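You operate a simulated robot arm through the tools that you are given. There is no shell and no other tool. Be economical: measure what you need, move in short steps, check, and stop when the job is done.

You run a simulated robot arm. Do the job below in one go: nothing can be reset, and whatever is moved stays where it is left.

## Task
Unlock and switch on: main, control, fans, drives, then press reset.
Fine: in this order; the padlock goes on the ledge; one press; the ready lamp ends lit.

It is judged by the outcome, as a careful person would: the job done as asked, and still so three seconds after it is handed in. It fails if anything else is knocked over, pushed out of place, dropped, spilled or broken.

## Robot
A 7-joint arm with a two-finger parallel gripper, fixed in place. Base frame: the origin is at the foot of the arm, x ahead of it, y to its left, z up. Units: cm, rad, N and s.
Its first joint turns from -2.601 to 2.601 rad. Payload 3.43 kg.
The tool frame sits at the grasp point between the pads (the TCP): z along the fingers, y along the line on which they close. The tips reach 3 cm beyond it. The gripper opens to 9.4 cm. The fingers are 2.8 cm wide and 1 cm thick; the gripper's body (5 by 9.6 cm) begins 5.5 cm behind the TCP.
Orientation is that of the tool frame in the base frame, as [roll, pitch, yaw] about the fixed x, y, z axes, in that order (R = Rz(yaw) Ry(pitch) Rx(roll)). With the fingers straight down and closing along the base's y, the tool's x points along the base's -x, its y along +y and its z along -z.

## Interface
- The arm moves only by the tool drive_tool. Its argument "commands" is a list of rows, each an object (a shift or turn left out is 0, a gripper value left out holds the last) with "offset": the shift along the base's x, y, z in units of 400 mm (1.0 is 400 mm), a list of three; "rot": the turn, a rotation vector about the base's x, y, z in units of 120 degrees (1.0 is 120 degrees), a list of three. In form: [{"offset": [x, y, z], "rot": [ax, ay, az]}, ...]. A call has 1 to 8 rows; each row is the pose to reach, as a shift and turn from the pose commanded when the call began. "gripper" is the opening, from 0 (shut) to 1 (fully open), set as the call begins (left out, the last holds). A call with a number of a shift or a turn outside -1 to 1 is refused whole. Each row takes 0.2 s and may step no farther than 5 cm and 0.15 rad from the row before; otherwise, or with a gripper value out of range, the whole call is refused. Where a pose cannot be reached the arm comes as near as it can. A force on the tool above 40 N (or 10 N above the force at the start of the call, whichever is more), or a blocked arm, ends the call early, and 0.2 s more pass. Each finger travels about 4.5 cm/s and halts on what it meets, pressing with about 30 N; the grip force reading is that of the motor and also rises with nothing between the fingers. The clock runs only during rows and for 0.2 s after the last one: add rows that repeat a pose to give the fingers time. It gives the time, the measured TCP pose, the force on the tool (base axes), the opening and the grip force at its end, in the units of the frame above (readings bear some noise), with the torque about the TCP (base axes, N m) and any sound that the robot's microphone picked up, and new pictures: "pictures" is both (left out), scene, wrist or none.
- Cameras (640 x 400 px; columns grow to the right, rows downward): "scene" is fixed at [4.3, 51, 120.99]; the picture's right is [-0.55, -0.84, 0.00], its down [-0.30, 0.20, -0.93] and it looks along [0.78, -0.51, -0.36] (base axes); focal length 328 px, centre (320, 200). "wrist" rides on the gripper at [7.6, 1.4, -10.2] in the tool frame; the picture's right is [-0.18, 0.98, 0.00], its down [-0.75, -0.14, -0.64] and it looks along [-0.63, -0.12, 0.77] (tool axes); focal length 243 px, centre (320, 200). There is no depth. A picture from a camera that has moved, and an enlarged one, comes with that camera's place and axes in the base frame and with its lens. The place of the scene camera against the robot may be out by one fixed shift of up to 1.8 cm in any direction.
- inspect(camera, box): a new picture of the part [left, top, right, bottom] of that camera's present view, enlarged. No time passes.
- finish_job(): hands the job in; it is judged then, once.

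Go step by step. Nothing tells you positions but the pictures and the camera data: compare them with the known pose of the tool, close in by small moves and look again before you grip or let go. The budget is 120 turns and 200 pictures, counting those below and the enlarged ones. Unless the task says otherwise, let go and move clear before handing in, and close with one line.

The tools are called after "Emit:" as name(argument=value, ...) on one line, values as JSON. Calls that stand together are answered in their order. drive_tool: Moves the arm, as the interface text tells. Its arguments: {"type":"object","properties":{"commands":{"type":"array","items":{"type":"object","properties":{"offset":{"type":"array","items":{"type":"number"}},"rot":{"type":"array","items":{"type":"number"}}}}},"gripper":{"type":"number"},"pictures":{"type":"string","enum":["both","scene","wrist","none"]}},"required":["commands"]} The other tools are called the same way: inspect (camera, box) takes an enlarged picture of a part of a camera's view; finish_job () hands the job in.

At the start:

```text
clock: 0.0
ee_pos: [62.76, -33.77, 103.71]
tool_rot: [3.141, 0.0, 3.141]
contact_force: [0.5, -0.3, 0.2]
torque: [0.02, 0.02, -0.02]
width: 9.41
grasp_force: 0.0
```

scene: 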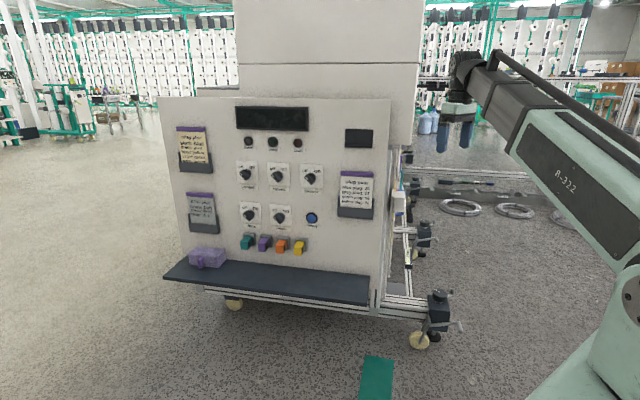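
wrist: 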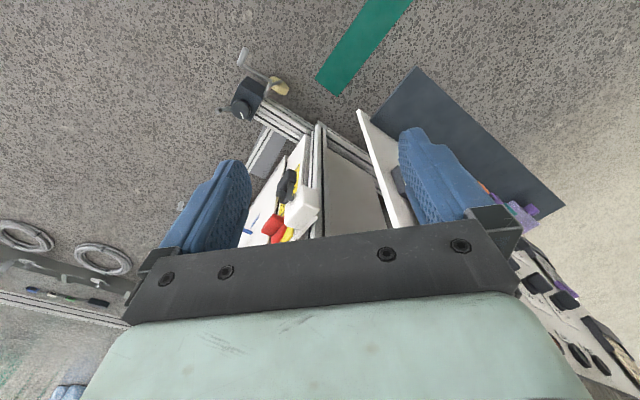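

I see a control panel with rotary knobs, lamps, notes, coloured padlocks or keys, and a ledge. I'll enlarge the panel to read it.

Emit:
inspect(camera="scene", box=[220, 90, 400, 202])

Emit:
inspect(camera="scene", box=[160, 190, 340, 302])

Emit:
inspect(camera="scene", box=[165, 115, 235, 240])

Emit:
inspect(camera="scene", box=[330, 165, 380, 225])

```text
3.56 times, centred on (310, 146) of scene
camera zoom: at [4.3, 51.0, 120.99], right [-0.55, -0.84, 0.0], down [-0.3, 0.2, -0.93], along [0.78, -0.51, -0.36], focal length 1168 px, centre (356, 392)
```

zoom: 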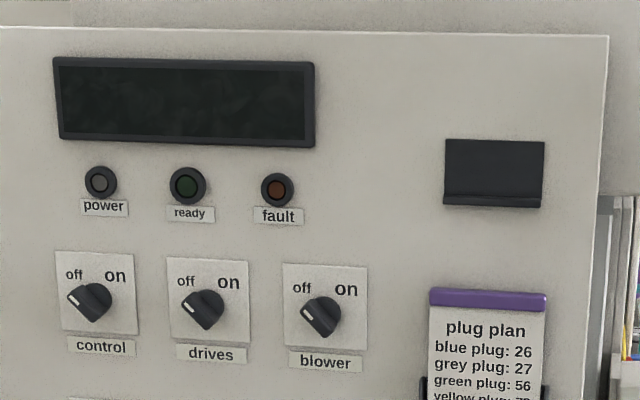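

```text
3.56 times, centred on (250, 246) of scene
camera zoom: at [4.3, 51.0, 120.99], right [-0.55, -0.84, 0.0], down [-0.3, 0.2, -0.93], along [0.78, -0.51, -0.36], focal length 1168 px, centre (569, 36)
```

zoom: 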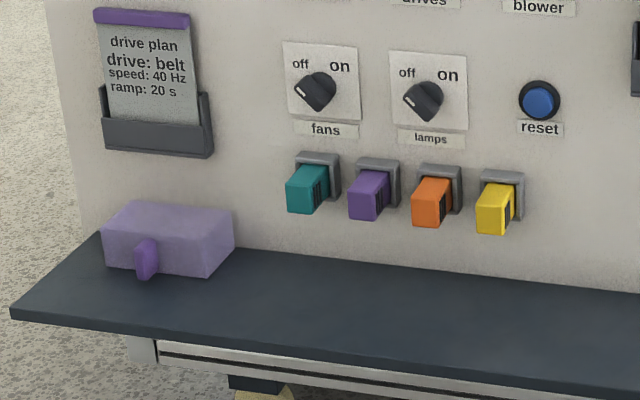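

```text
3.20 times, centred on (200, 178) of scene
camera zoom: at [4.3, 51.0, 120.99], right [-0.55, -0.84, 0.0], down [-0.3, 0.2, -0.93], along [0.78, -0.51, -0.36], focal length 1051 px, centre (704, 272)
```

zoom: 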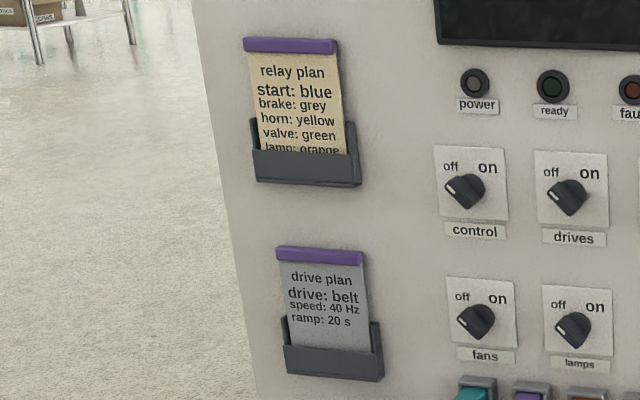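

```text
6.67 times, centred on (355, 195) of scene
camera zoom: at [4.3, 51.0, 120.99], right [-0.55, -0.84, 0.0], down [-0.3, 0.2, -0.93], along [0.78, -0.51, -0.36], focal length 2190 px, centre (87, 233)
```

zoom: 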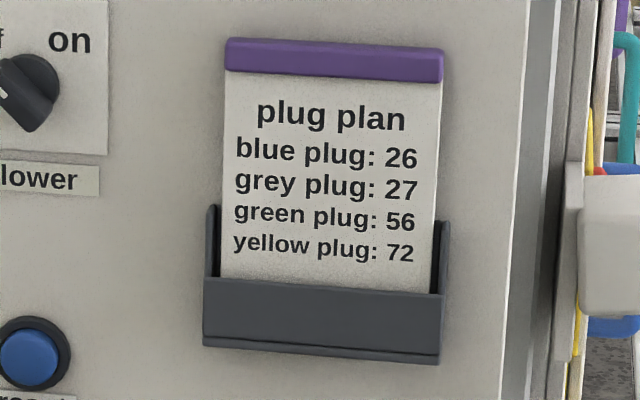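

The main switch isn't on the front, so it is probably on the cabinet's right side. I'll look there.

Emit:
inspect(camera="scene", box=[370, 140, 470, 340])

Emit:
inspect(camera="wrist", box=[220, 60, 420, 260])

Emit:
inspect(camera="wrist", box=[440, 180, 640, 400])

```text
2.00 times, centred on (420, 240) of scene
camera zoom: at [4.3, 51.0, 120.99], right [-0.55, -0.84, 0.0], down [-0.3, 0.2, -0.93], along [0.78, -0.51, -0.36], focal length 657 px, centre (120, 120)
```

zoom: 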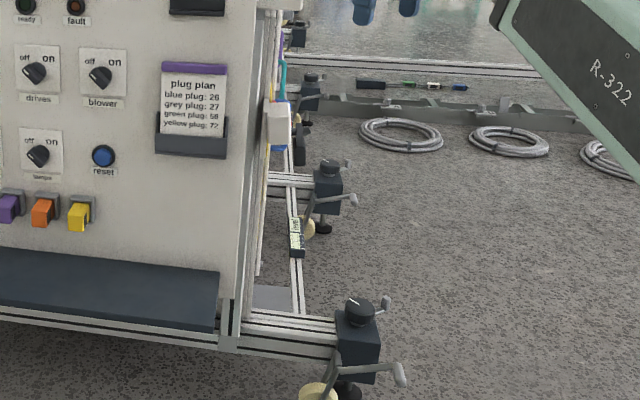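

```text
2.00 times, centred on (320, 160) of wrist
camera zoom: at [55.13, -32.31, 114.07], right [0.18, 0.98, 0.0], down [0.75, -0.14, 0.64], along [0.63, -0.12, -0.77], focal length 485 px, centre (320, 280)
```

zoom: 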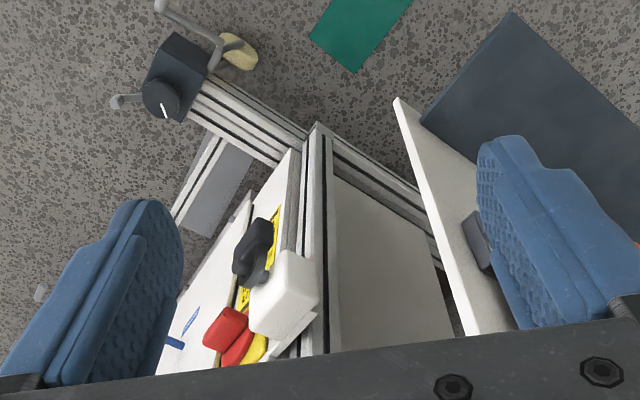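

```text
1.82 times, centred on (540, 290) of wrist
camera zoom: at [55.13, -32.31, 114.07], right [0.18, 0.98, 0.0], down [0.75, -0.14, 0.64], along [0.63, -0.12, -0.77], focal length 441 px, centre (-80, 36)
```

zoom: 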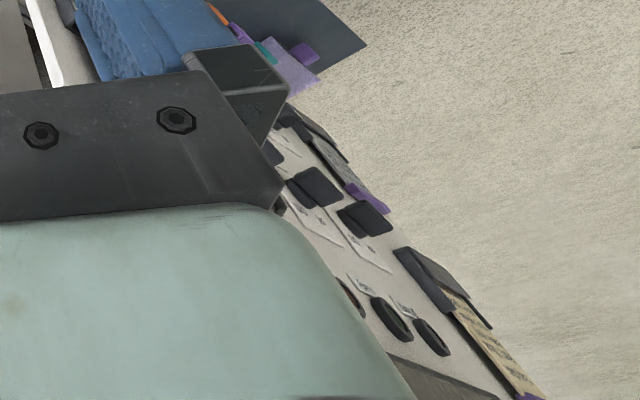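

I place the panel's lower right corner near (85,-26,34) and the side face with a red and yellow switch near (90,-43,72). I'll move back to the right and yaw so the wrist camera sees that side.

Emit:
drive_tool(commands=[{"offset": [0, -0.0875, 0], "rot": [0, 0, 0.052]}, {"offset": [0, -0.175, 0], "rot": [0, 0, 0.104]}, {"offset": [0, -0.2625, 0], "rot": [0, 0, 0.156]}, {"offset": [0, -0.35, 0], "rot": [0, 0, 0.208]}, {"offset": [0, -0.4375, 0], "rot": [0, 0, 0.26]}, {"offset": [0, -0.525, 0], "rot": [0, 0, 0.312]}, {"offset": [0, -0.6125, 0], "rot": [0, 0, 0.364]}, {"offset": [0, -0.7, 0], "rot": [0, 0, 0.4155]}], pictures="both")

```text
clock: 1.8
ee_pos: [62.6, -61.81, 103.54]
tool_rot: [3.141, 0.0, -2.27]
contact_force: [0.8, -0.7, -0.1]
torque: [0.01, 0.01, 0.02]
width: 9.43
grasp_force: 0.0
camera wrist: at [56.54, -66.58, 113.94], right [-0.63, 0.77, 0.0], down [0.59, 0.49, 0.64], along [0.5, 0.41, -0.77], focal length 243 px, centre (320, 200)
```

scene: 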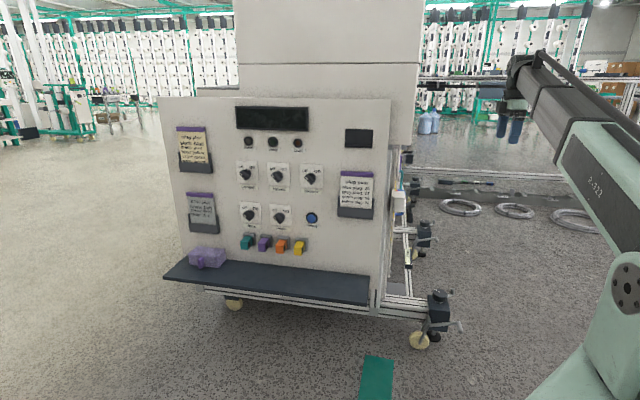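
wrist: 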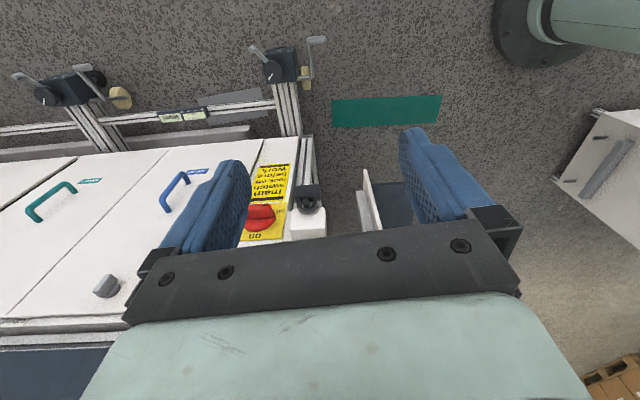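

Emit:
inspect(camera="wrist", box=[230, 130, 350, 250])

Emit:
inspect(camera="wrist", box=[540, 80, 640, 250])

```text
3.33 times, centred on (290, 190) of wrist
camera zoom: at [56.54, -66.58, 113.94], right [-0.63, 0.77, 0.0], down [0.59, 0.49, 0.64], along [0.5, 0.41, -0.77], focal length 809 px, centre (420, 233)
```

zoom: 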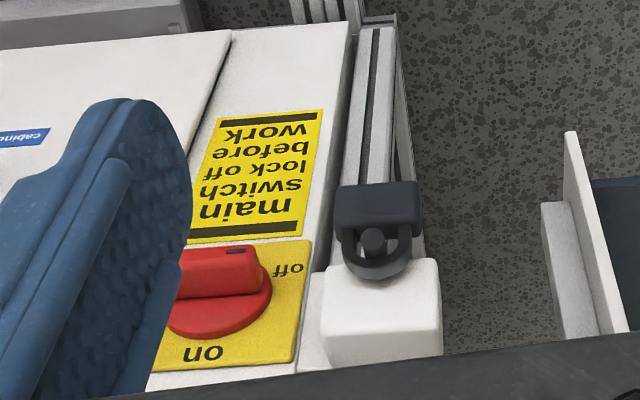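

```text
2.35 times, centred on (590, 165) of wrist
camera zoom: at [56.54, -66.58, 113.94], right [-0.63, 0.77, 0.0], down [0.59, 0.49, 0.64], along [0.5, 0.41, -0.77], focal length 571 px, centre (-315, 282)
```

zoom: 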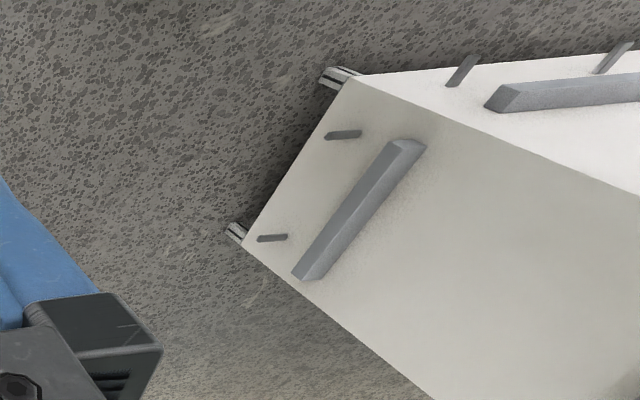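

The red main switch is at about (98,-51,70), and the padlock hangs just left of it. I'll come down and tilt to look at it head-on.

Emit:
drive_tool(commands=[{"offset": [0.054, -0.007, -0.092], "rot": [0.04, -0.0333, 0]}, {"offset": [0.109, -0.014, -0.184], "rot": [0.08, -0.0665, 0]}, {"offset": [0.163, -0.021, -0.276], "rot": [0.12, -0.1, 0]}, {"offset": [0.217, -0.028, -0.369], "rot": [0.16, -0.133, 0]}, {"offset": [0.272, -0.035, -0.461], "rot": [0.2, -0.166, 0]}, {"offset": [0.326, -0.042, -0.553], "rot": [0.24, -0.2, 0]}, {"offset": [0.38, -0.049, -0.645], "rot": [0.28, -0.233, 0]}, {"offset": [0.435, -0.055, -0.7375], "rot": [0.32, -0.266, 0]}], pictures="both")

```text
clock: 3.6
ee_pos: [79.93, -63.92, 74.01]
tool_rot: [3.134, 0.875, -2.274]
contact_force: [-0.4, -0.4, 0.3]
torque: [0.0, 0.01, 0.01]
width: 9.4
grasp_force: 0.1
camera wrist: at [70.67, -72.77, 74.81], right [-0.68, 0.72, 0.15], down [0.11, -0.1, 0.99], along [0.73, 0.68, -0.01], focal length 243 px, centre (320, 200)
```

scene: 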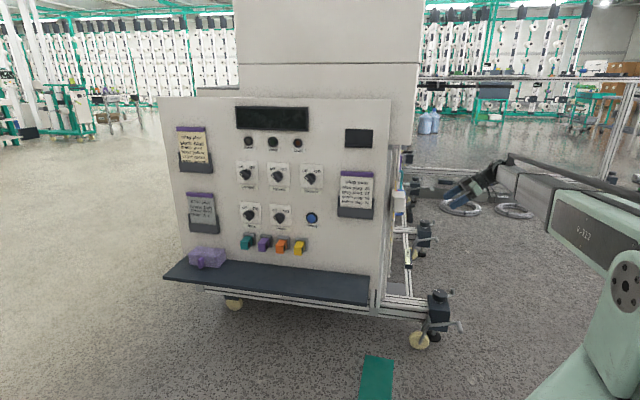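
wrist: 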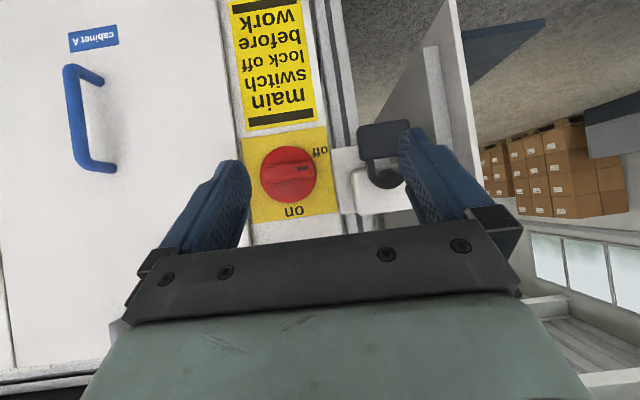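

Emit:
inspect(camera="wrist", box=[230, 110, 430, 235])

```text
3.20 times, centred on (330, 172) of wrist
camera zoom: at [70.67, -72.77, 74.81], right [-0.68, 0.72, 0.15], down [0.11, -0.1, 0.99], along [0.73, 0.68, -0.01], focal length 776 px, centre (288, 288)
```

zoom: 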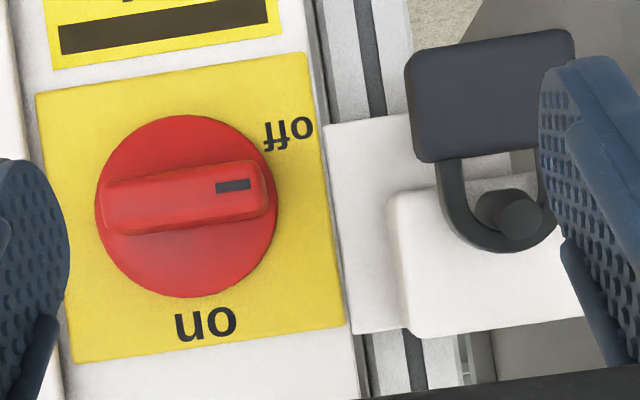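

The switch handle lies at "off" and "on" is straight up, so it needs a quarter turn clockwise. The padlock hangs by its closed shackle on an upturned peg whose tip is at about (85.5,-47,73), with the body centred near (86,-46.5,68.5). I'll level the tool and line up with the body.

Emit:
drive_tool(commands=[{"offset": [-0.002, 0.0445, -0.0233], "rot": [0.0411, -0.0371, -0.0052]}, {"offset": [-0.003, 0.089, -0.0467], "rot": [0.0821, -0.0743, -0.0103]}, {"offset": [-0.005, 0.134, -0.07], "rot": [0.1232, -0.1114, -0.0155]}, {"offset": [-0.007, 0.178, -0.0933], "rot": [0.1643, -0.1485, -0.0207]}, {"offset": [-0.008, 0.223, -0.117], "rot": [0.2053, -0.1857, -0.0258]}, {"offset": [-0.01, 0.2675, -0.14], "rot": [0.2464, -0.2228, -0.031]}], pictures="both")

```text
clock: 5.0
ee_pos: [79.8, -53.36, 68.48]
tool_rot: [2.23, 1.568, 3.039]
contact_force: [0.0, -0.4, -0.4]
torque: [-0.02, -0.01, 0.03]
width: 9.41
grasp_force: 0.0
camera wrist: at [71.61, -59.6, 61.02], right [-0.71, 0.68, 0.19], down [-0.34, -0.56, 0.75], along [0.62, 0.47, 0.63], focal length 243 px, centre (320, 200)
```

scene: 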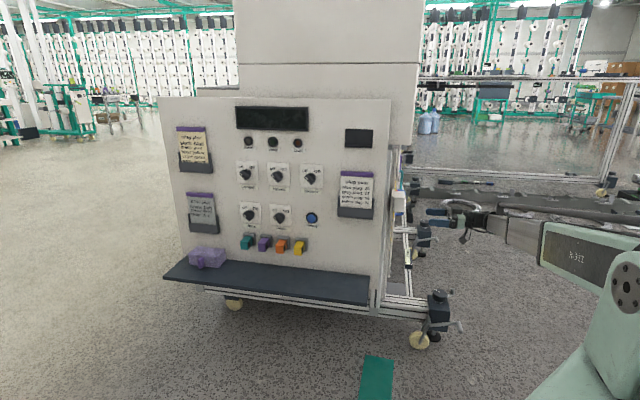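
wrist: 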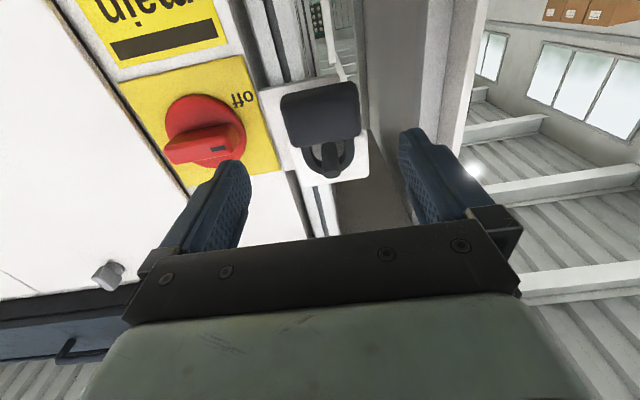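

Emit:
inspect(camera="wrist", box=[220, 60, 420, 220])

Emit:
inspect(camera="scene", box=[375, 150, 475, 260])

```text
2.50 times, centred on (320, 140) of wrist
camera zoom: at [71.61, -59.6, 61.02], right [-0.71, 0.68, 0.19], down [-0.34, -0.56, 0.75], along [0.62, 0.47, 0.63], focal length 606 px, centre (320, 350)
```

zoom: 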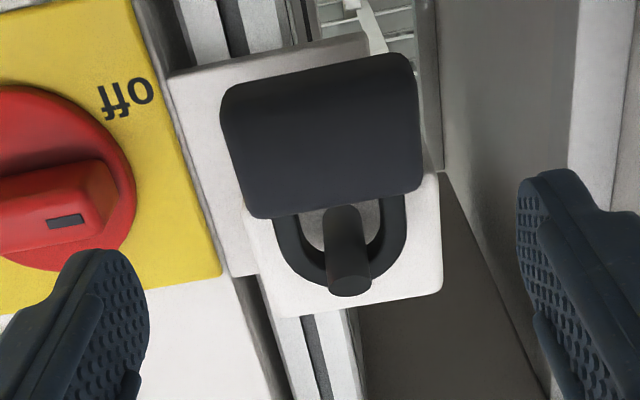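

```text
3.64 times, centred on (425, 205) of scene
camera zoom: at [4.3, 51.0, 120.99], right [-0.55, -0.84, 0.0], down [-0.3, 0.2, -0.93], along [0.78, -0.51, -0.36], focal length 1194 px, centre (-62, 182)
```

zoom: 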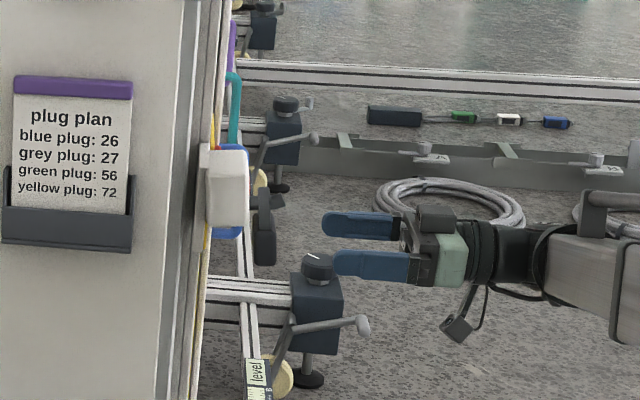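

The body is between the fingers and centred to within half a centimetre. I'll move in about 9 cm with the gripper open.

Emit:
drive_tool(commands=[{"offset": [0.05, 0.054, 0.001]}, {"offset": [0.1, 0.108, 0.002]}, {"offset": [0.125, 0.136, 0.003]}, {"offset": [0.148, 0.1625, 0.003]}], pictures="both")

Emit:
inspect(camera="scene", box=[375, 150, 475, 260])

```text
clock: 6.0
ee_pos: [85.82, -46.65, 68.61]
tool_rot: [2.587, 1.567, -2.888]
contact_force: [0.6, 1.2, 0.9]
torque: [-0.01, 0.01, -0.01]
width: 9.4
grasp_force: 0.1
camera wrist: at [77.55, -53.1, 61.22], right [-0.71, 0.68, 0.19], down [-0.34, -0.56, 0.76], along [0.62, 0.47, 0.63], focal length 243 px, centre (320, 200)
```

scene: 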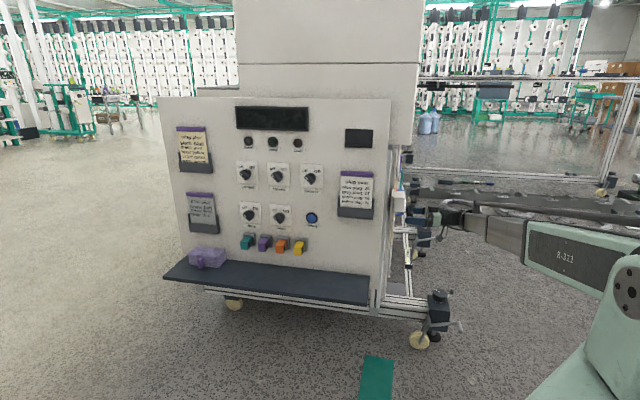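
wrist: 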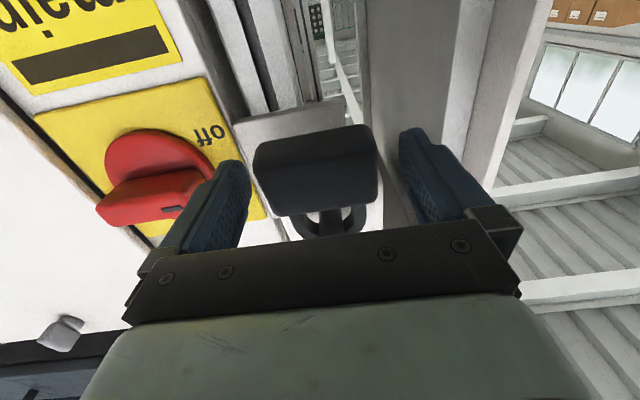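

```text
3.64 times, centred on (425, 205) of scene
camera zoom: at [4.3, 51.0, 120.99], right [-0.55, -0.84, 0.0], down [-0.3, 0.2, -0.93], along [0.78, -0.51, -0.36], focal length 1194 px, centre (-62, 182)
```

zoom: 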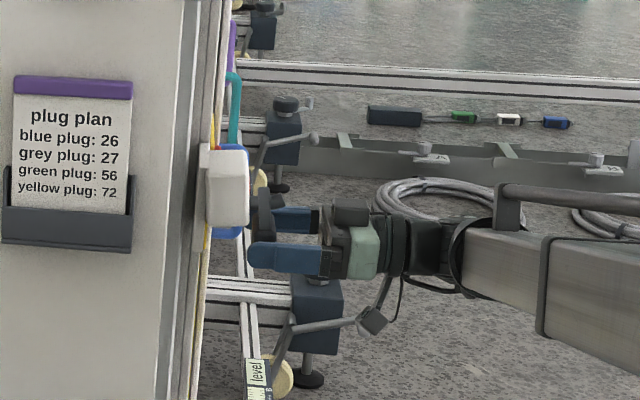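

The fingers straddle the body at mid height, so I'll close on it.

Emit:
drive_tool(commands=[{"offset": [0, 0, 0]}, {"offset": [0, 0, 0]}, {"offset": [0, 0, 0]}, {"offset": [0, 0, 0]}, {"offset": [0, 0, 0]}], gripper=0, pictures="wrist")

```text
clock: 7.2
ee_pos: [85.71, -46.74, 68.72]
tool_rot: [2.62, 1.568, -2.852]
contact_force: [-0.2, 1.5, -0.3]
torque: [-0.03, 0.0, 0.01]
width: 6.6
grasp_force: 29.9
camera wrist: at [77.53, -53.13, 61.22], right [-0.71, 0.68, 0.19], down [-0.34, -0.56, 0.76], along [0.62, 0.47, 0.63], focal length 243 px, centre (320, 200)
```

wrist: 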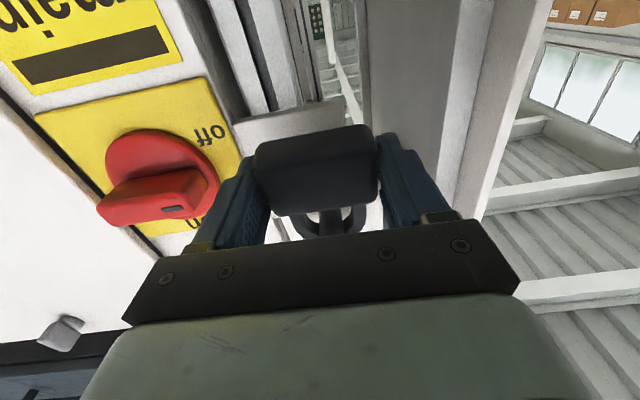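

The padlock is gripped at a width of 6.6 cm. I'll lift a little and slide it off along the upturned peg.

Emit:
drive_tool(commands=[{"offset": [0, 0, 0.01]}, {"offset": [0, 0, 0.018]}, {"offset": [-0.0174, -0.018, 0.022]}, {"offset": [-0.0348, -0.036, 0.029]}, {"offset": [-0.052, -0.054, 0.035]}, {"offset": [-0.07, -0.072, 0.041]}], pictures="both")

Emit:
inspect(camera="scene", box=[375, 150, 475, 260])

```text
clock: 8.6
ee_pos: [82.98, -49.6, 70.32]
tool_rot: [2.558, 1.568, -2.918]
contact_force: [-0.3, -0.1, -2.2]
torque: [-0.04, 0.05, 0.0]
width: 6.61
grasp_force: 30.1
camera wrist: at [74.67, -56.04, 62.94], right [-0.71, 0.68, 0.19], down [-0.34, -0.56, 0.76], along [0.62, 0.47, 0.63], focal length 243 px, centre (320, 200)
```

scene: 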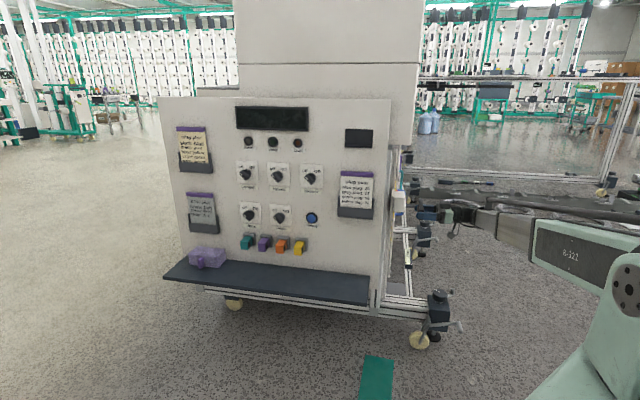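
wrist: 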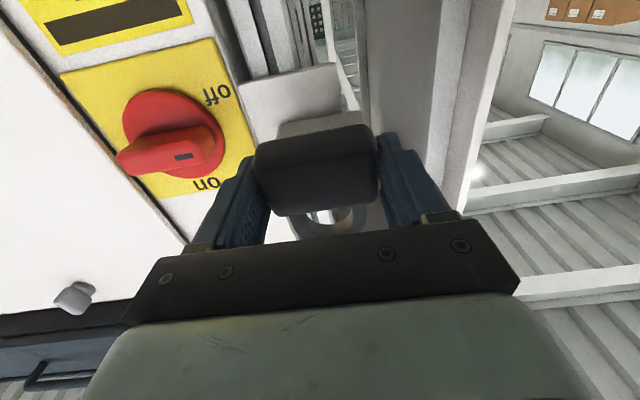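

```text
3.64 times, centred on (425, 205) of scene
camera zoom: at [4.3, 51.0, 120.99], right [-0.55, -0.84, 0.0], down [-0.3, 0.2, -0.93], along [0.78, -0.51, -0.36], focal length 1194 px, centre (-62, 182)
```

zoom: 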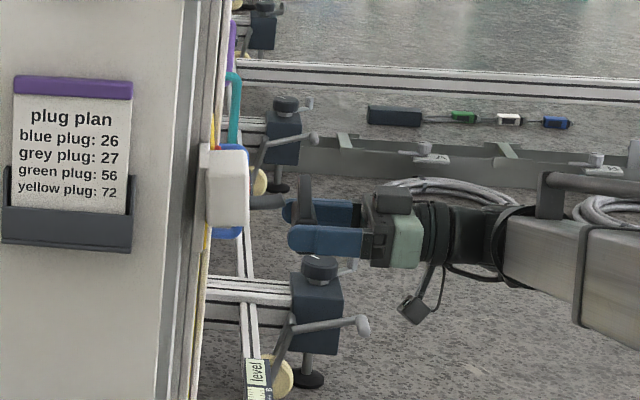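

The shackle is clear of the peg. I'll back away and start tilting the tool down on the way round to the ledge, whose top is at z≈48.

Emit:
drive_tool(commands=[{"offset": [-0.0575, -0.06, 0.008]}, {"offset": [-0.115, -0.12, 0.015]}, {"offset": [-0.17, -0.18, 0.03]}, {"offset": [-0.245, -0.1175, 0.055], "rot": [-0.0489, 0.0473, 0]}, {"offset": [-0.32, -0.055, 0.08], "rot": [-0.0978, 0.0946, 0]}, {"offset": [-0.395, 0.0075, 0.105], "rot": [-0.1467, 0.1419, 0]}, {"offset": [-0.47, 0.07, 0.13], "rot": [-0.1956, 0.1892, 0]}, {"offset": [-0.545, 0.1325, 0.155], "rot": [-0.2445, 0.2365, 0]}], pictures="both")

```text
clock: 10.4
ee_pos: [61.34, -44.12, 76.44]
tool_rot: [3.131, 0.851, -2.344]
contact_force: [-0.1, -0.6, -1.7]
torque: [0.0, 0.02, 0.06]
width: 6.62
grasp_force: 30.4
camera wrist: at [51.39, -52.37, 77.54], right [-0.62, 0.77, 0.14], down [0.11, -0.09, 0.99], along [0.77, 0.63, -0.03], focal length 243 px, centre (320, 200)
```

scene: 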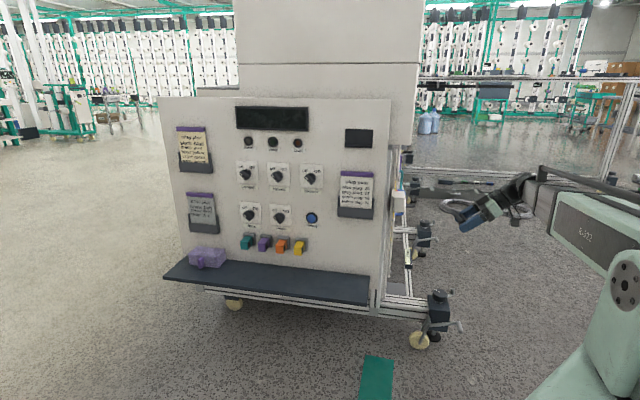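
wrist: 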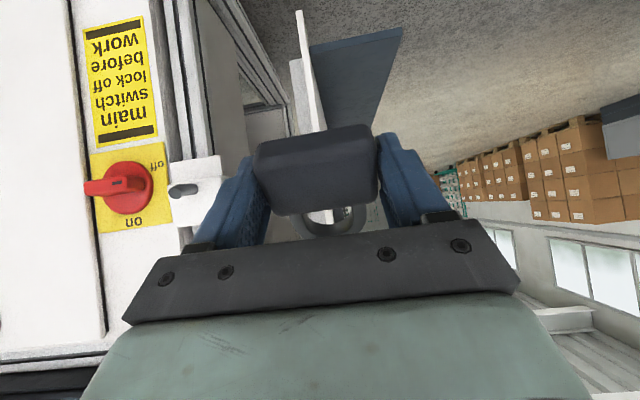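

The padlock is held well. I'll finish tilting down, swing in front of the panel, and move over the ledge.

Emit:
drive_tool(commands=[{"offset": [-0.0725, 0.07, 0], "rot": [-0.0487, 0.0471, 0]}, {"offset": [-0.145, 0.14, 0], "rot": [-0.0974, 0.0942, 0]}, {"offset": [-0.0625, 0.225, -0.0175], "rot": [-0.1461, 0.1413, 0]}, {"offset": [0.02, 0.31, -0.035], "rot": [-0.1949, 0.1883, 0]}, {"offset": [0.1025, 0.395, -0.0525], "rot": [-0.2436, 0.2354, 0]}, {"offset": [0.185, 0.48, -0.07], "rot": [-0.2923, 0.2825, 0]}, {"offset": [0.2675, 0.565, -0.0875], "rot": [-0.2923, 0.2825, 0]}, {"offset": [0.35, 0.65, -0.105], "rot": [-0.2923, 0.2825, 0]}], pictures="both")

```text
clock: 12.2
ee_pos: [74.96, -18.33, 72.27]
tool_rot: [3.138, 0.002, -2.342]
contact_force: [0.7, 0.3, -2.4]
torque: [0.01, -0.04, -0.03]
width: 6.59
grasp_force: 30.0
camera wrist: at [68.63, -22.78, 82.57], right [-0.58, 0.82, 0.01], down [0.63, 0.44, 0.64], along [0.52, 0.37, -0.77], focal length 243 px, centre (320, 200)
```

scene: 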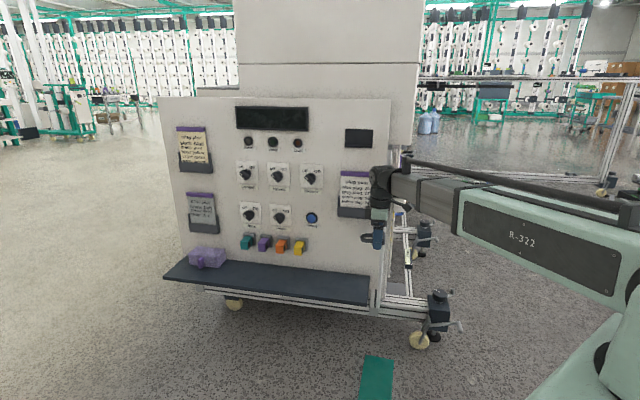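
wrist: 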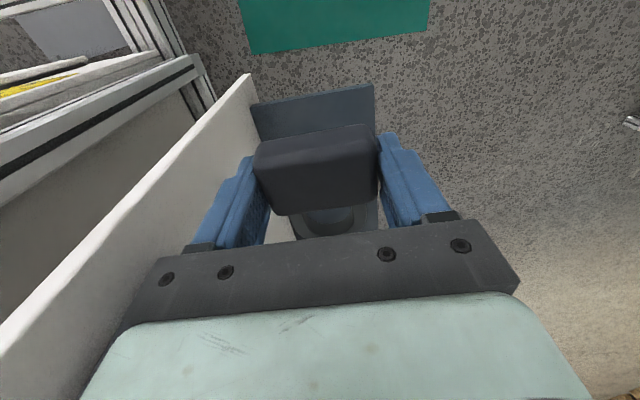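

The ledge's right end is in view and matches my estimate: z 48, and 17 cm deep out from the panel. I'll go to hover above it.

Emit:
drive_tool(commands=[{"offset": [0.057, 0.0565, -0.03]}, {"offset": [0.114, 0.113, -0.08]}, {"offset": [0.171, 0.17, -0.15]}, {"offset": [0.228, 0.226, -0.23]}, {"offset": [0.285, 0.2825, -0.32]}, {"offset": [0.285, 0.2825, -0.4]}], pictures="both")

Emit:
inspect(camera="scene", box=[260, 170, 440, 320])

```text
clock: 13.6
ee_pos: [86.47, -7.27, 56.46]
tool_rot: [3.137, 0.004, -2.342]
contact_force: [-0.4, 0.1, -2.1]
torque: [-0.03, 0.0, -0.05]
width: 6.6
grasp_force: 29.6
camera wrist: at [80.08, -11.66, 66.78], right [-0.58, 0.82, 0.01], down [0.63, 0.44, 0.64], along [0.52, 0.38, -0.77], focal length 243 px, centre (320, 200)
```

scene: 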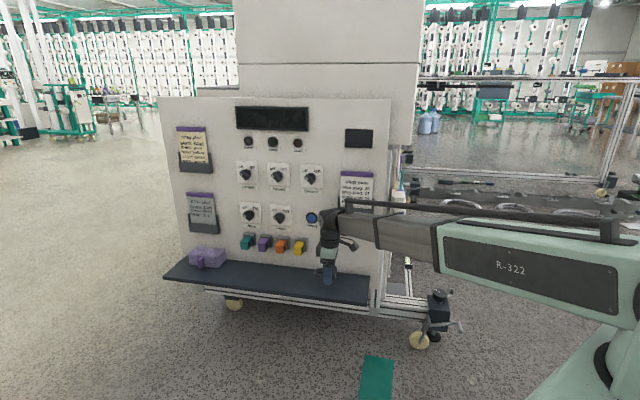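
wrist: 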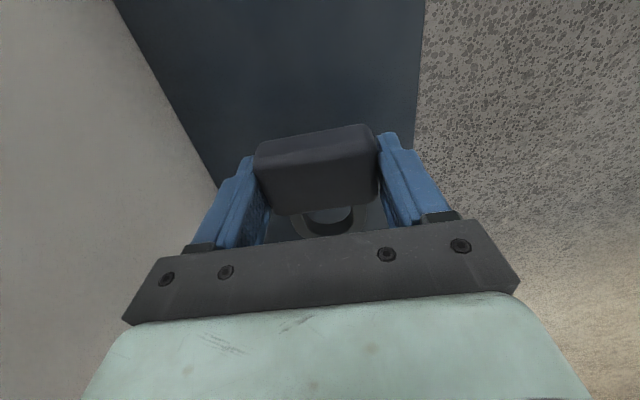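

```text
2.67 times, centred on (350, 245) of scene
camera zoom: at [4.3, 51.0, 120.99], right [-0.55, -0.84, 0.0], down [-0.3, 0.2, -0.93], along [0.78, -0.51, -0.36], focal length 876 px, centre (240, 80)
```

zoom: 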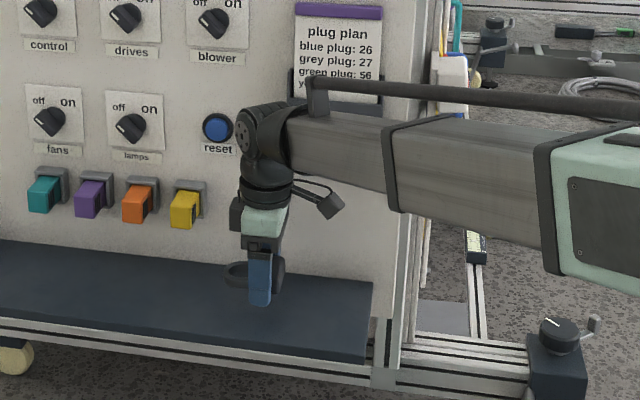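

The padlock is above the ledge near its middle. I'll lower it gently.

Emit:
drive_tool(commands=[{"offset": [0, 0, -0.03]}, {"offset": [0, 0, -0.06]}, {"offset": [0, 0, -0.085]}, {"offset": [0, 0, -0.1]}, {"offset": [0, 0, -0.11]}, {"offset": [0, 0, -0.12]}], pictures="wrist")

Emit:
inspect(camera="scene", box=[300, 230, 380, 310])

```text
clock: 14.6
ee_pos: [86.65, -7.19, 52.99]
tool_rot: [-3.141, 0.004, -2.34]
contact_force: [-4.5, 0.3, 11.3]
torque: [-0.47, -0.09, -0.14]
width: 6.59
grasp_force: 29.4
stopped in row 5: the force on the tool passed its limit at 50 N (the readings are from after the stop); the commanded pose is now the measured one
camera wrist: at [80.07, -11.6, 63.36], right [-0.58, 0.82, 0.0], down [0.62, 0.44, 0.65], along [0.53, 0.37, -0.76], focal length 243 px, centre (320, 200)
```

wrist: 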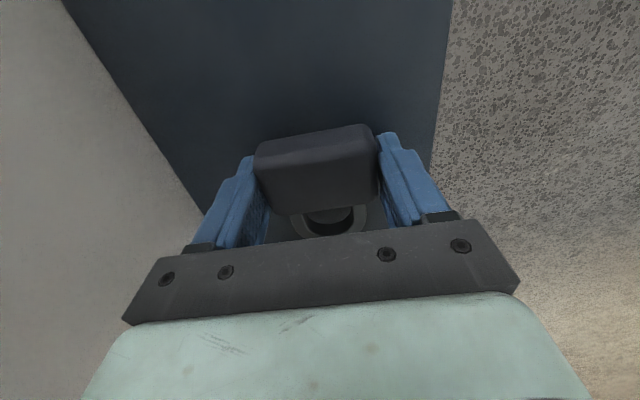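

```text
5.00 times, centred on (340, 270) of scene
camera zoom: at [4.3, 51.0, 120.99], right [-0.55, -0.84, 0.0], down [-0.3, 0.2, -0.93], along [0.78, -0.51, -0.36], focal length 1642 px, centre (220, -150)
```

zoom: 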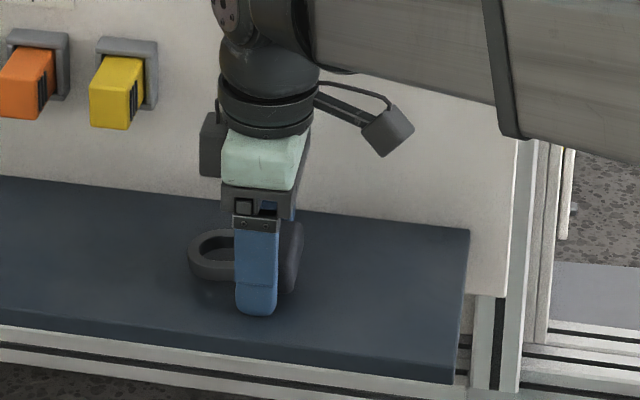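

It touched at TCP z=53, with the tips on or just above the ledge. I'll open to release.

Emit:
drive_tool(commands=[{"offset": [0, 0, 0]}, {"offset": [0, 0, 0]}, {"offset": [0, 0, 0]}], gripper=0.9, pictures="wrist")

Emit:
inspect(camera="scene", box=[300, 230, 380, 310])

```text
clock: 15.4
ee_pos: [86.54, -7.15, 53.12]
tool_rot: [3.139, 0.006, -2.34]
contact_force: [-15.3, 12.8, 23.9]
torque: [-0.47, 0.0, -0.3]
width: 7.31
grasp_force: 0.0
camera wrist: at [80.04, -11.55, 63.36], right [-0.58, 0.82, 0.0], down [0.62, 0.44, 0.65], along [0.53, 0.37, -0.76], focal length 243 px, centre (320, 200)
```

wrist: 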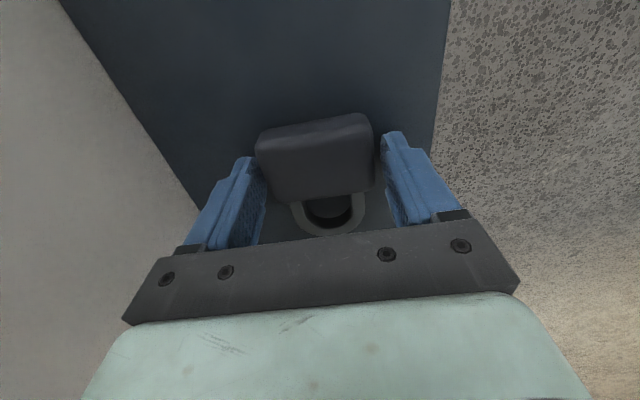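

```text
5.00 times, centred on (340, 270) of scene
camera zoom: at [4.3, 51.0, 120.99], right [-0.55, -0.84, 0.0], down [-0.3, 0.2, -0.93], along [0.78, -0.51, -0.36], focal length 1642 px, centre (220, -150)
```

zoom: 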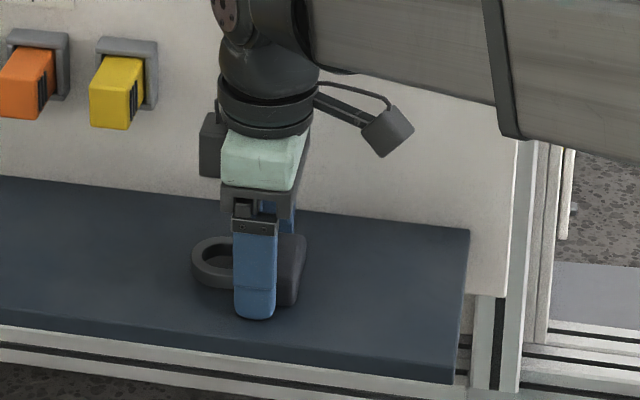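

The padlock settled flat on the ledge. I'll rise slowly with the fingers open.

Emit:
drive_tool(commands=[{"offset": [0, 0, 0.01]}, {"offset": [0, 0, 0.02]}, {"offset": [0, 0, 0.04]}, {"offset": [0, 0, 0.08]}, {"offset": [0, 0, 0.17]}, {"offset": [0, 0, 0.28]}, {"offset": [0, 0, 0.4]}], gripper=1, pictures="both")

Emit:
inspect(camera="scene", box=[290, 220, 390, 320])

```text
clock: 17.0
ee_pos: [86.51, -7.19, 68.9]
tool_rot: [3.14, 0.003, -2.34]
contact_force: [0.1, 1.2, -0.4]
torque: [0.0, 0.02, -0.03]
width: 9.4
grasp_force: 0.1
camera wrist: at [80.17, -11.68, 79.4], right [-0.58, 0.82, 0.0], down [0.62, 0.44, 0.65], along [0.53, 0.37, -0.76], focal length 243 px, centre (320, 200)
```

scene: 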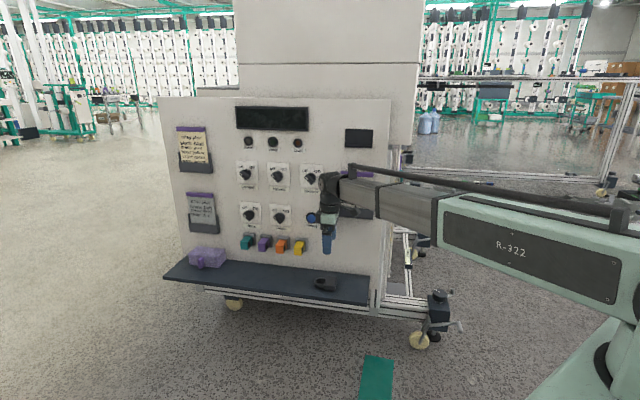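
wrist: 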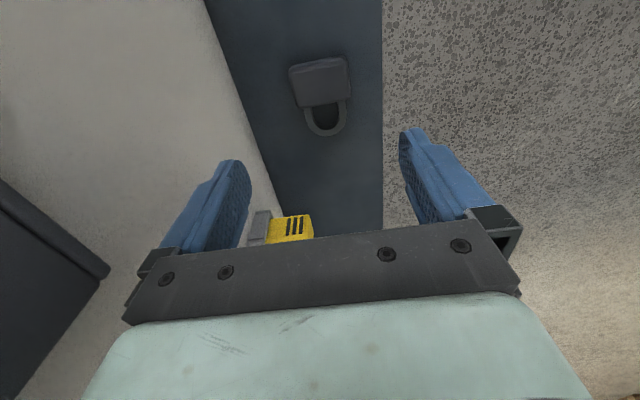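

```text
4.00 times, centred on (340, 270) of scene
camera zoom: at [4.3, 51.0, 120.99], right [-0.55, -0.84, 0.0], down [-0.3, 0.2, -0.93], along [0.78, -0.51, -0.36], focal length 1314 px, centre (240, -80)
```

zoom: 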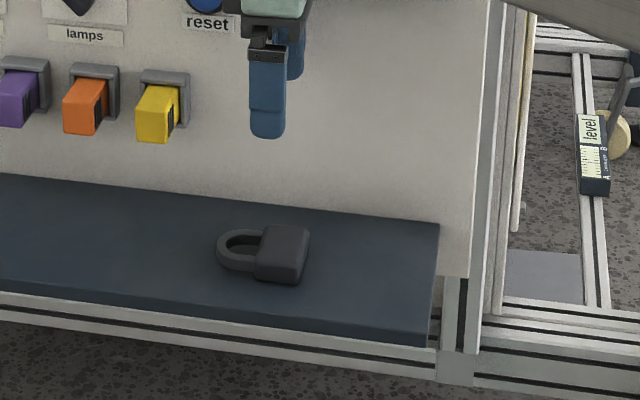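

The padlock lies on the ledge. Next is the main switch, so I'll retreat from the panel front and tilt the tool level again.

Emit:
drive_tool(commands=[{"offset": [-0.0865, -0.0895, 0.015], "rot": [0.0495, -0.048, 0]}, {"offset": [-0.173, -0.179, 0.03], "rot": [0.099, -0.096, 0]}, {"offset": [-0.2595, -0.2685, 0.045], "rot": [0.1485, -0.144, 0]}, {"offset": [-0.346, -0.358, 0.05], "rot": [0.198, -0.192, 0]}, {"offset": [-0.4325, -0.4475, 0.05], "rot": [0.2475, -0.24, 0]}, {"offset": [-0.519, -0.537, 0.05], "rot": [0.297, -0.288, 0]}, {"offset": [-0.6055, -0.6265, 0.05], "rot": [0.3465, -0.336, 0]}, {"offset": [-0.692, -0.716, 0.05], "rot": [0.396, -0.384, 0]}], pictures="none")

```text
refused: row 1 steps farther than a row can; nothing moved
```

The first row was slightly over the step limit, so I'll shorten the steps.

Emit:
drive_tool(commands=[{"offset": [-0.084, -0.087, 0.012], "rot": [0.0495, -0.048, 0]}, {"offset": [-0.168, -0.174, 0.024], "rot": [0.099, -0.096, 0]}, {"offset": [-0.252, -0.261, 0.036], "rot": [0.1485, -0.144, 0]}, {"offset": [-0.336, -0.348, 0.04], "rot": [0.198, -0.192, 0]}, {"offset": [-0.42, -0.435, 0.04], "rot": [0.2475, -0.24, 0]}, {"offset": [-0.504, -0.522, 0.04], "rot": [0.297, -0.288, 0]}, {"offset": [-0.588, -0.609, 0.04], "rot": [0.3465, -0.336, 0]}, {"offset": [-0.672, -0.696, 0.04], "rot": [0.396, -0.384, 0]}], pictures="none")

```text
clock: 18.8
ee_pos: [59.51, -35.05, 70.43]
tool_rot: [-3.141, 1.165, -2.341]
contact_force: [0.2, -0.3, 0.1]
torque: [0.01, -0.04, -0.01]
width: 9.38
grasp_force: 0.1
```

Emit:
drive_tool(commands=[{"offset": [0.0866, -0.0845, 0], "rot": [0.0464, -0.045, 0]}, {"offset": [0.1732, -0.169, 0], "rot": [0.0929, -0.09, 0]}, {"offset": [0.2598, -0.2535, 0], "rot": [0.1393, -0.135, 0]}, {"offset": [0.3464, -0.338, 0], "rot": [0.1393, -0.135, 0]}, {"offset": [0.433, -0.4225, 0], "rot": [0.1393, -0.135, 0]}, {"offset": [0.5196, -0.507, 0], "rot": [0.1393, -0.135, 0]}, {"offset": [0.6062, -0.5915, 0], "rot": [0.1393, -0.135, 0]}, {"offset": [0.6928, -0.676, 0], "rot": [0.1393, -0.135, 0]}], pictures="wrist")

```text
clock: 20.6
ee_pos: [87.34, -62.27, 70.46]
tool_rot: [2.92, 1.565, -2.561]
contact_force: [0.0, 0.2, -0.9]
torque: [-0.02, -0.02, -0.03]
width: 9.4
grasp_force: 0.0
camera wrist: at [79.12, -68.65, 63.05], right [-0.71, 0.68, 0.19], down [-0.34, -0.56, 0.76], along [0.62, 0.47, 0.63], focal length 243 px, centre (320, 200)
```

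wrist: 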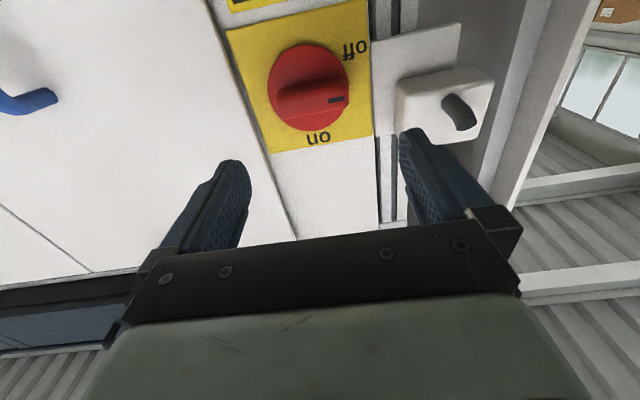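

Emit:
inspect(camera="wrist", box=[220, 0, 400, 160])

```text
2.50 times, centred on (310, 80) of wrist
camera zoom: at [79.12, -68.65, 63.05], right [-0.71, 0.68, 0.19], down [-0.34, -0.56, 0.76], along [0.62, 0.47, 0.63], focal length 606 px, centre (345, 500)
```

zoom: 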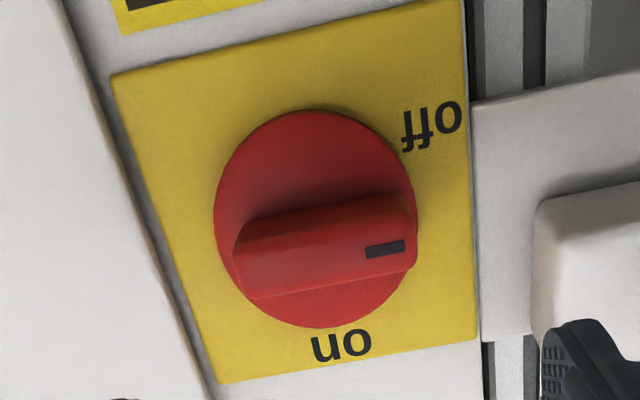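

I triangulate the main handle's front face at s≈28.6 and f≈106.7 (panel coordinates), z≈70.4, with its bar horizontal. I'll roll the gripper −90° so the fingers close vertically.

Emit:
drive_tool(commands=[{"offset": [0.011, -0.0105, 0], "rot": [-0.0474, -0.049, 0]}, {"offset": [0.011, -0.0105, 0], "rot": [-0.0948, -0.098, 0]}, {"offset": [0.011, -0.0105, 0], "rot": [-0.1422, -0.147, 0]}, {"offset": [0.011, -0.0105, 0], "rot": [-0.1896, -0.196, 0]}, {"offset": [0.011, -0.0105, 0], "rot": [-0.237, -0.245, 0]}, {"offset": [0.011, -0.0105, 0], "rot": [-0.2844, -0.294, 0]}, {"offset": [0.011, -0.0105, 0], "rot": [-0.3318, -0.343, 0]}, {"offset": [0.011, -0.0105, 0], "rot": [-0.3792, -0.392, 0]}], pictures="none")

Emit:
drive_tool(commands=[{"offset": [0, 0, 0], "rot": [-0.0473, -0.049, 0]}, {"offset": [0, 0, 0], "rot": [-0.0946, -0.098, 0]}, {"offset": [0, 0, 0], "rot": [-0.1418, -0.147, 0]}], pictures="both")

```text
clock: 22.4
ee_pos: [87.82, -62.56, 70.45]
tool_rot: [-1.572, 0.424, -0.776]
contact_force: [0.7, 0.4, -1.0]
torque: [0.02, 0.0, 0.0]
width: 9.4
grasp_force: 0.1
```

```text
clock: 23.2
ee_pos: [87.99, -62.71, 71.34]
tool_rot: [-1.577, 0.401, -0.774]
contact_force: [0.2, 0.1, -0.1]
torque: [0.0, 0.02, 0.01]
width: 9.39
grasp_force: 0.1
out of reach, approached as far as the arm can: row 1, 2, 3
camera wrist: at [85.35, -74.51, 67.26], right [-0.4, 0.38, -0.83], down [-0.9, -0.01, 0.43], along [0.15, 0.92, 0.35], focal length 243 px, centre (320, 200)
```

scene: 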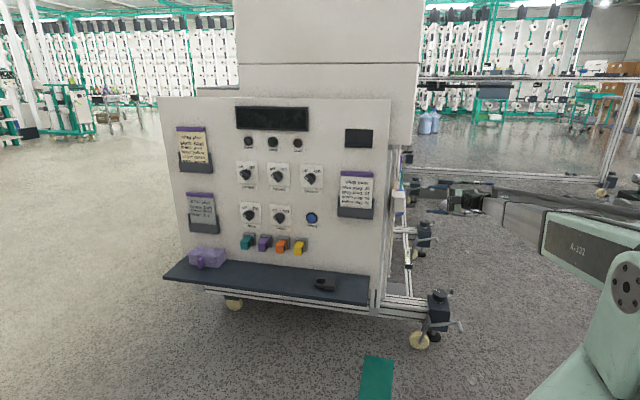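
wrist: 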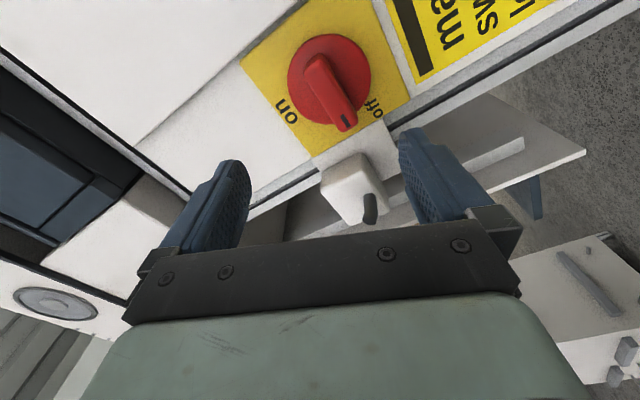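

Joint 7 hits its limit near −67°. Going the other way, I can grip with the tool rolled +90° and turn on to +180°, so I'll roll back through nominal.

Emit:
drive_tool(commands=[{"rot": [0.0474, 0.049, 0]}, {"rot": [0.0948, 0.098, 0]}, {"rot": [0.1422, 0.147, 0]}, {"rot": [0.1896, 0.196, 0]}, {"rot": [0.237, 0.245, 0]}, {"rot": [0.2844, 0.294, 0]}, {"rot": [0.3318, 0.343, 0]}, {"rot": [0.3792, 0.392, 0]}], pictures="none")

Emit:
drive_tool(commands=[{"rot": [0.0474, 0.049, 0]}, {"rot": [0.0948, 0.098, 0]}, {"rot": [0.1422, 0.147, 0]}, {"rot": [0.1896, 0.196, 0]}, {"rot": [0.237, 0.245, 0]}, {"rot": [0.2844, 0.294, 0]}, {"rot": [0.3318, 0.343, 0]}, {"rot": [0.3792, 0.392, 0]}], pictures="wrist")

```text
clock: 25.0
ee_pos: [87.94, -62.95, 71.33]
tool_rot: [-1.785, 1.546, -0.979]
contact_force: [-0.3, -0.1, -0.8]
torque: [-0.02, 0.0, 0.01]
width: 9.4
grasp_force: 0.0
```

```text
clock: 26.8
ee_pos: [87.95, -62.76, 71.4]
tool_rot: [1.57, 0.453, 2.38]
contact_force: [-0.2, -0.6, -0.3]
torque: [-0.01, -0.01, -0.03]
width: 9.4
grasp_force: 0.0
camera wrist: at [75.36, -64.92, 69.49], right [-0.19, 0.18, 0.96], down [0.09, -0.98, 0.2], along [0.98, 0.13, 0.17], focal length 243 px, centre (320, 200)
```

wrist: 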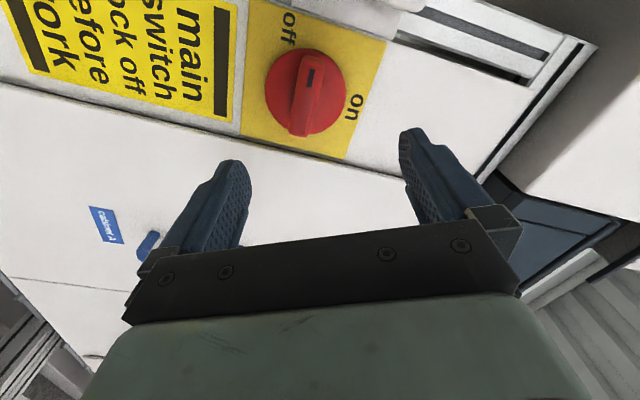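

Emit:
drive_tool(commands=[{"offset": [0, 0, -0.006], "rot": [0.0376, 0.0389, 0]}, {"offset": [0, 0, -0.012], "rot": [0.0752, 0.0778, 0]}, {"offset": [0, 0, -0.018], "rot": [0.1127, 0.1166, 0]}, {"offset": [0, 0, -0.024], "rot": [0.1503, 0.1555, 0]}], pictures="wrist")

Emit:
inspect(camera="wrist", box=[220, 30, 420, 180])

```text
clock: 27.8
ee_pos: [87.97, -62.82, 70.43]
tool_rot: [1.566, 0.0, 2.379]
contact_force: [0.9, -0.2, 0.5]
torque: [0.01, 0.02, -0.01]
width: 9.37
grasp_force: 0.0
camera wrist: at [75.28, -64.81, 71.95], right [0.13, -0.13, 0.98], down [0.1, -0.98, -0.14], along [0.99, 0.12, -0.12], focal length 243 px, centre (320, 200)
```

wrist: 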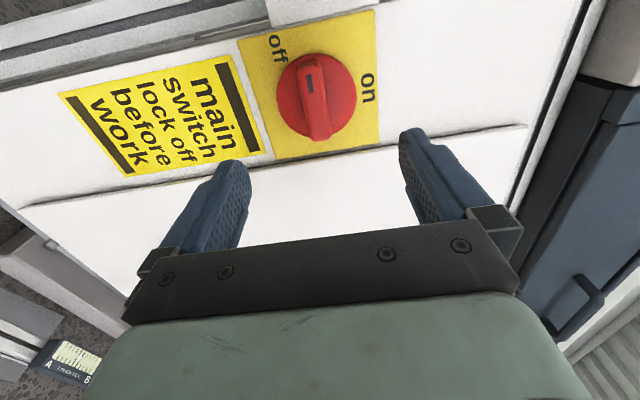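

```text
2.67 times, centred on (320, 105) of wrist
camera zoom: at [75.28, -64.81, 71.95], right [0.13, -0.13, 0.98], down [0.1, -0.98, -0.14], along [0.99, 0.12, -0.12], focal length 647 px, centre (320, 453)
```

zoom: 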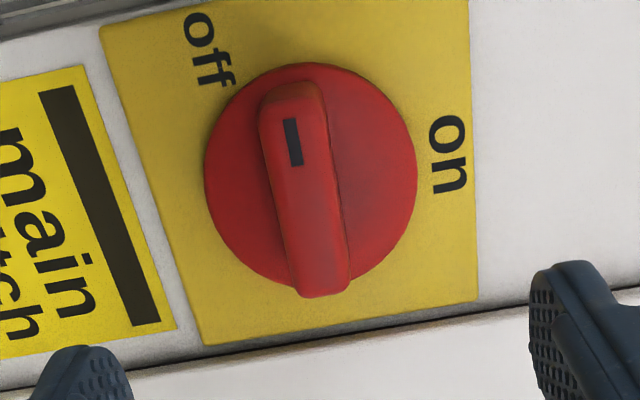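

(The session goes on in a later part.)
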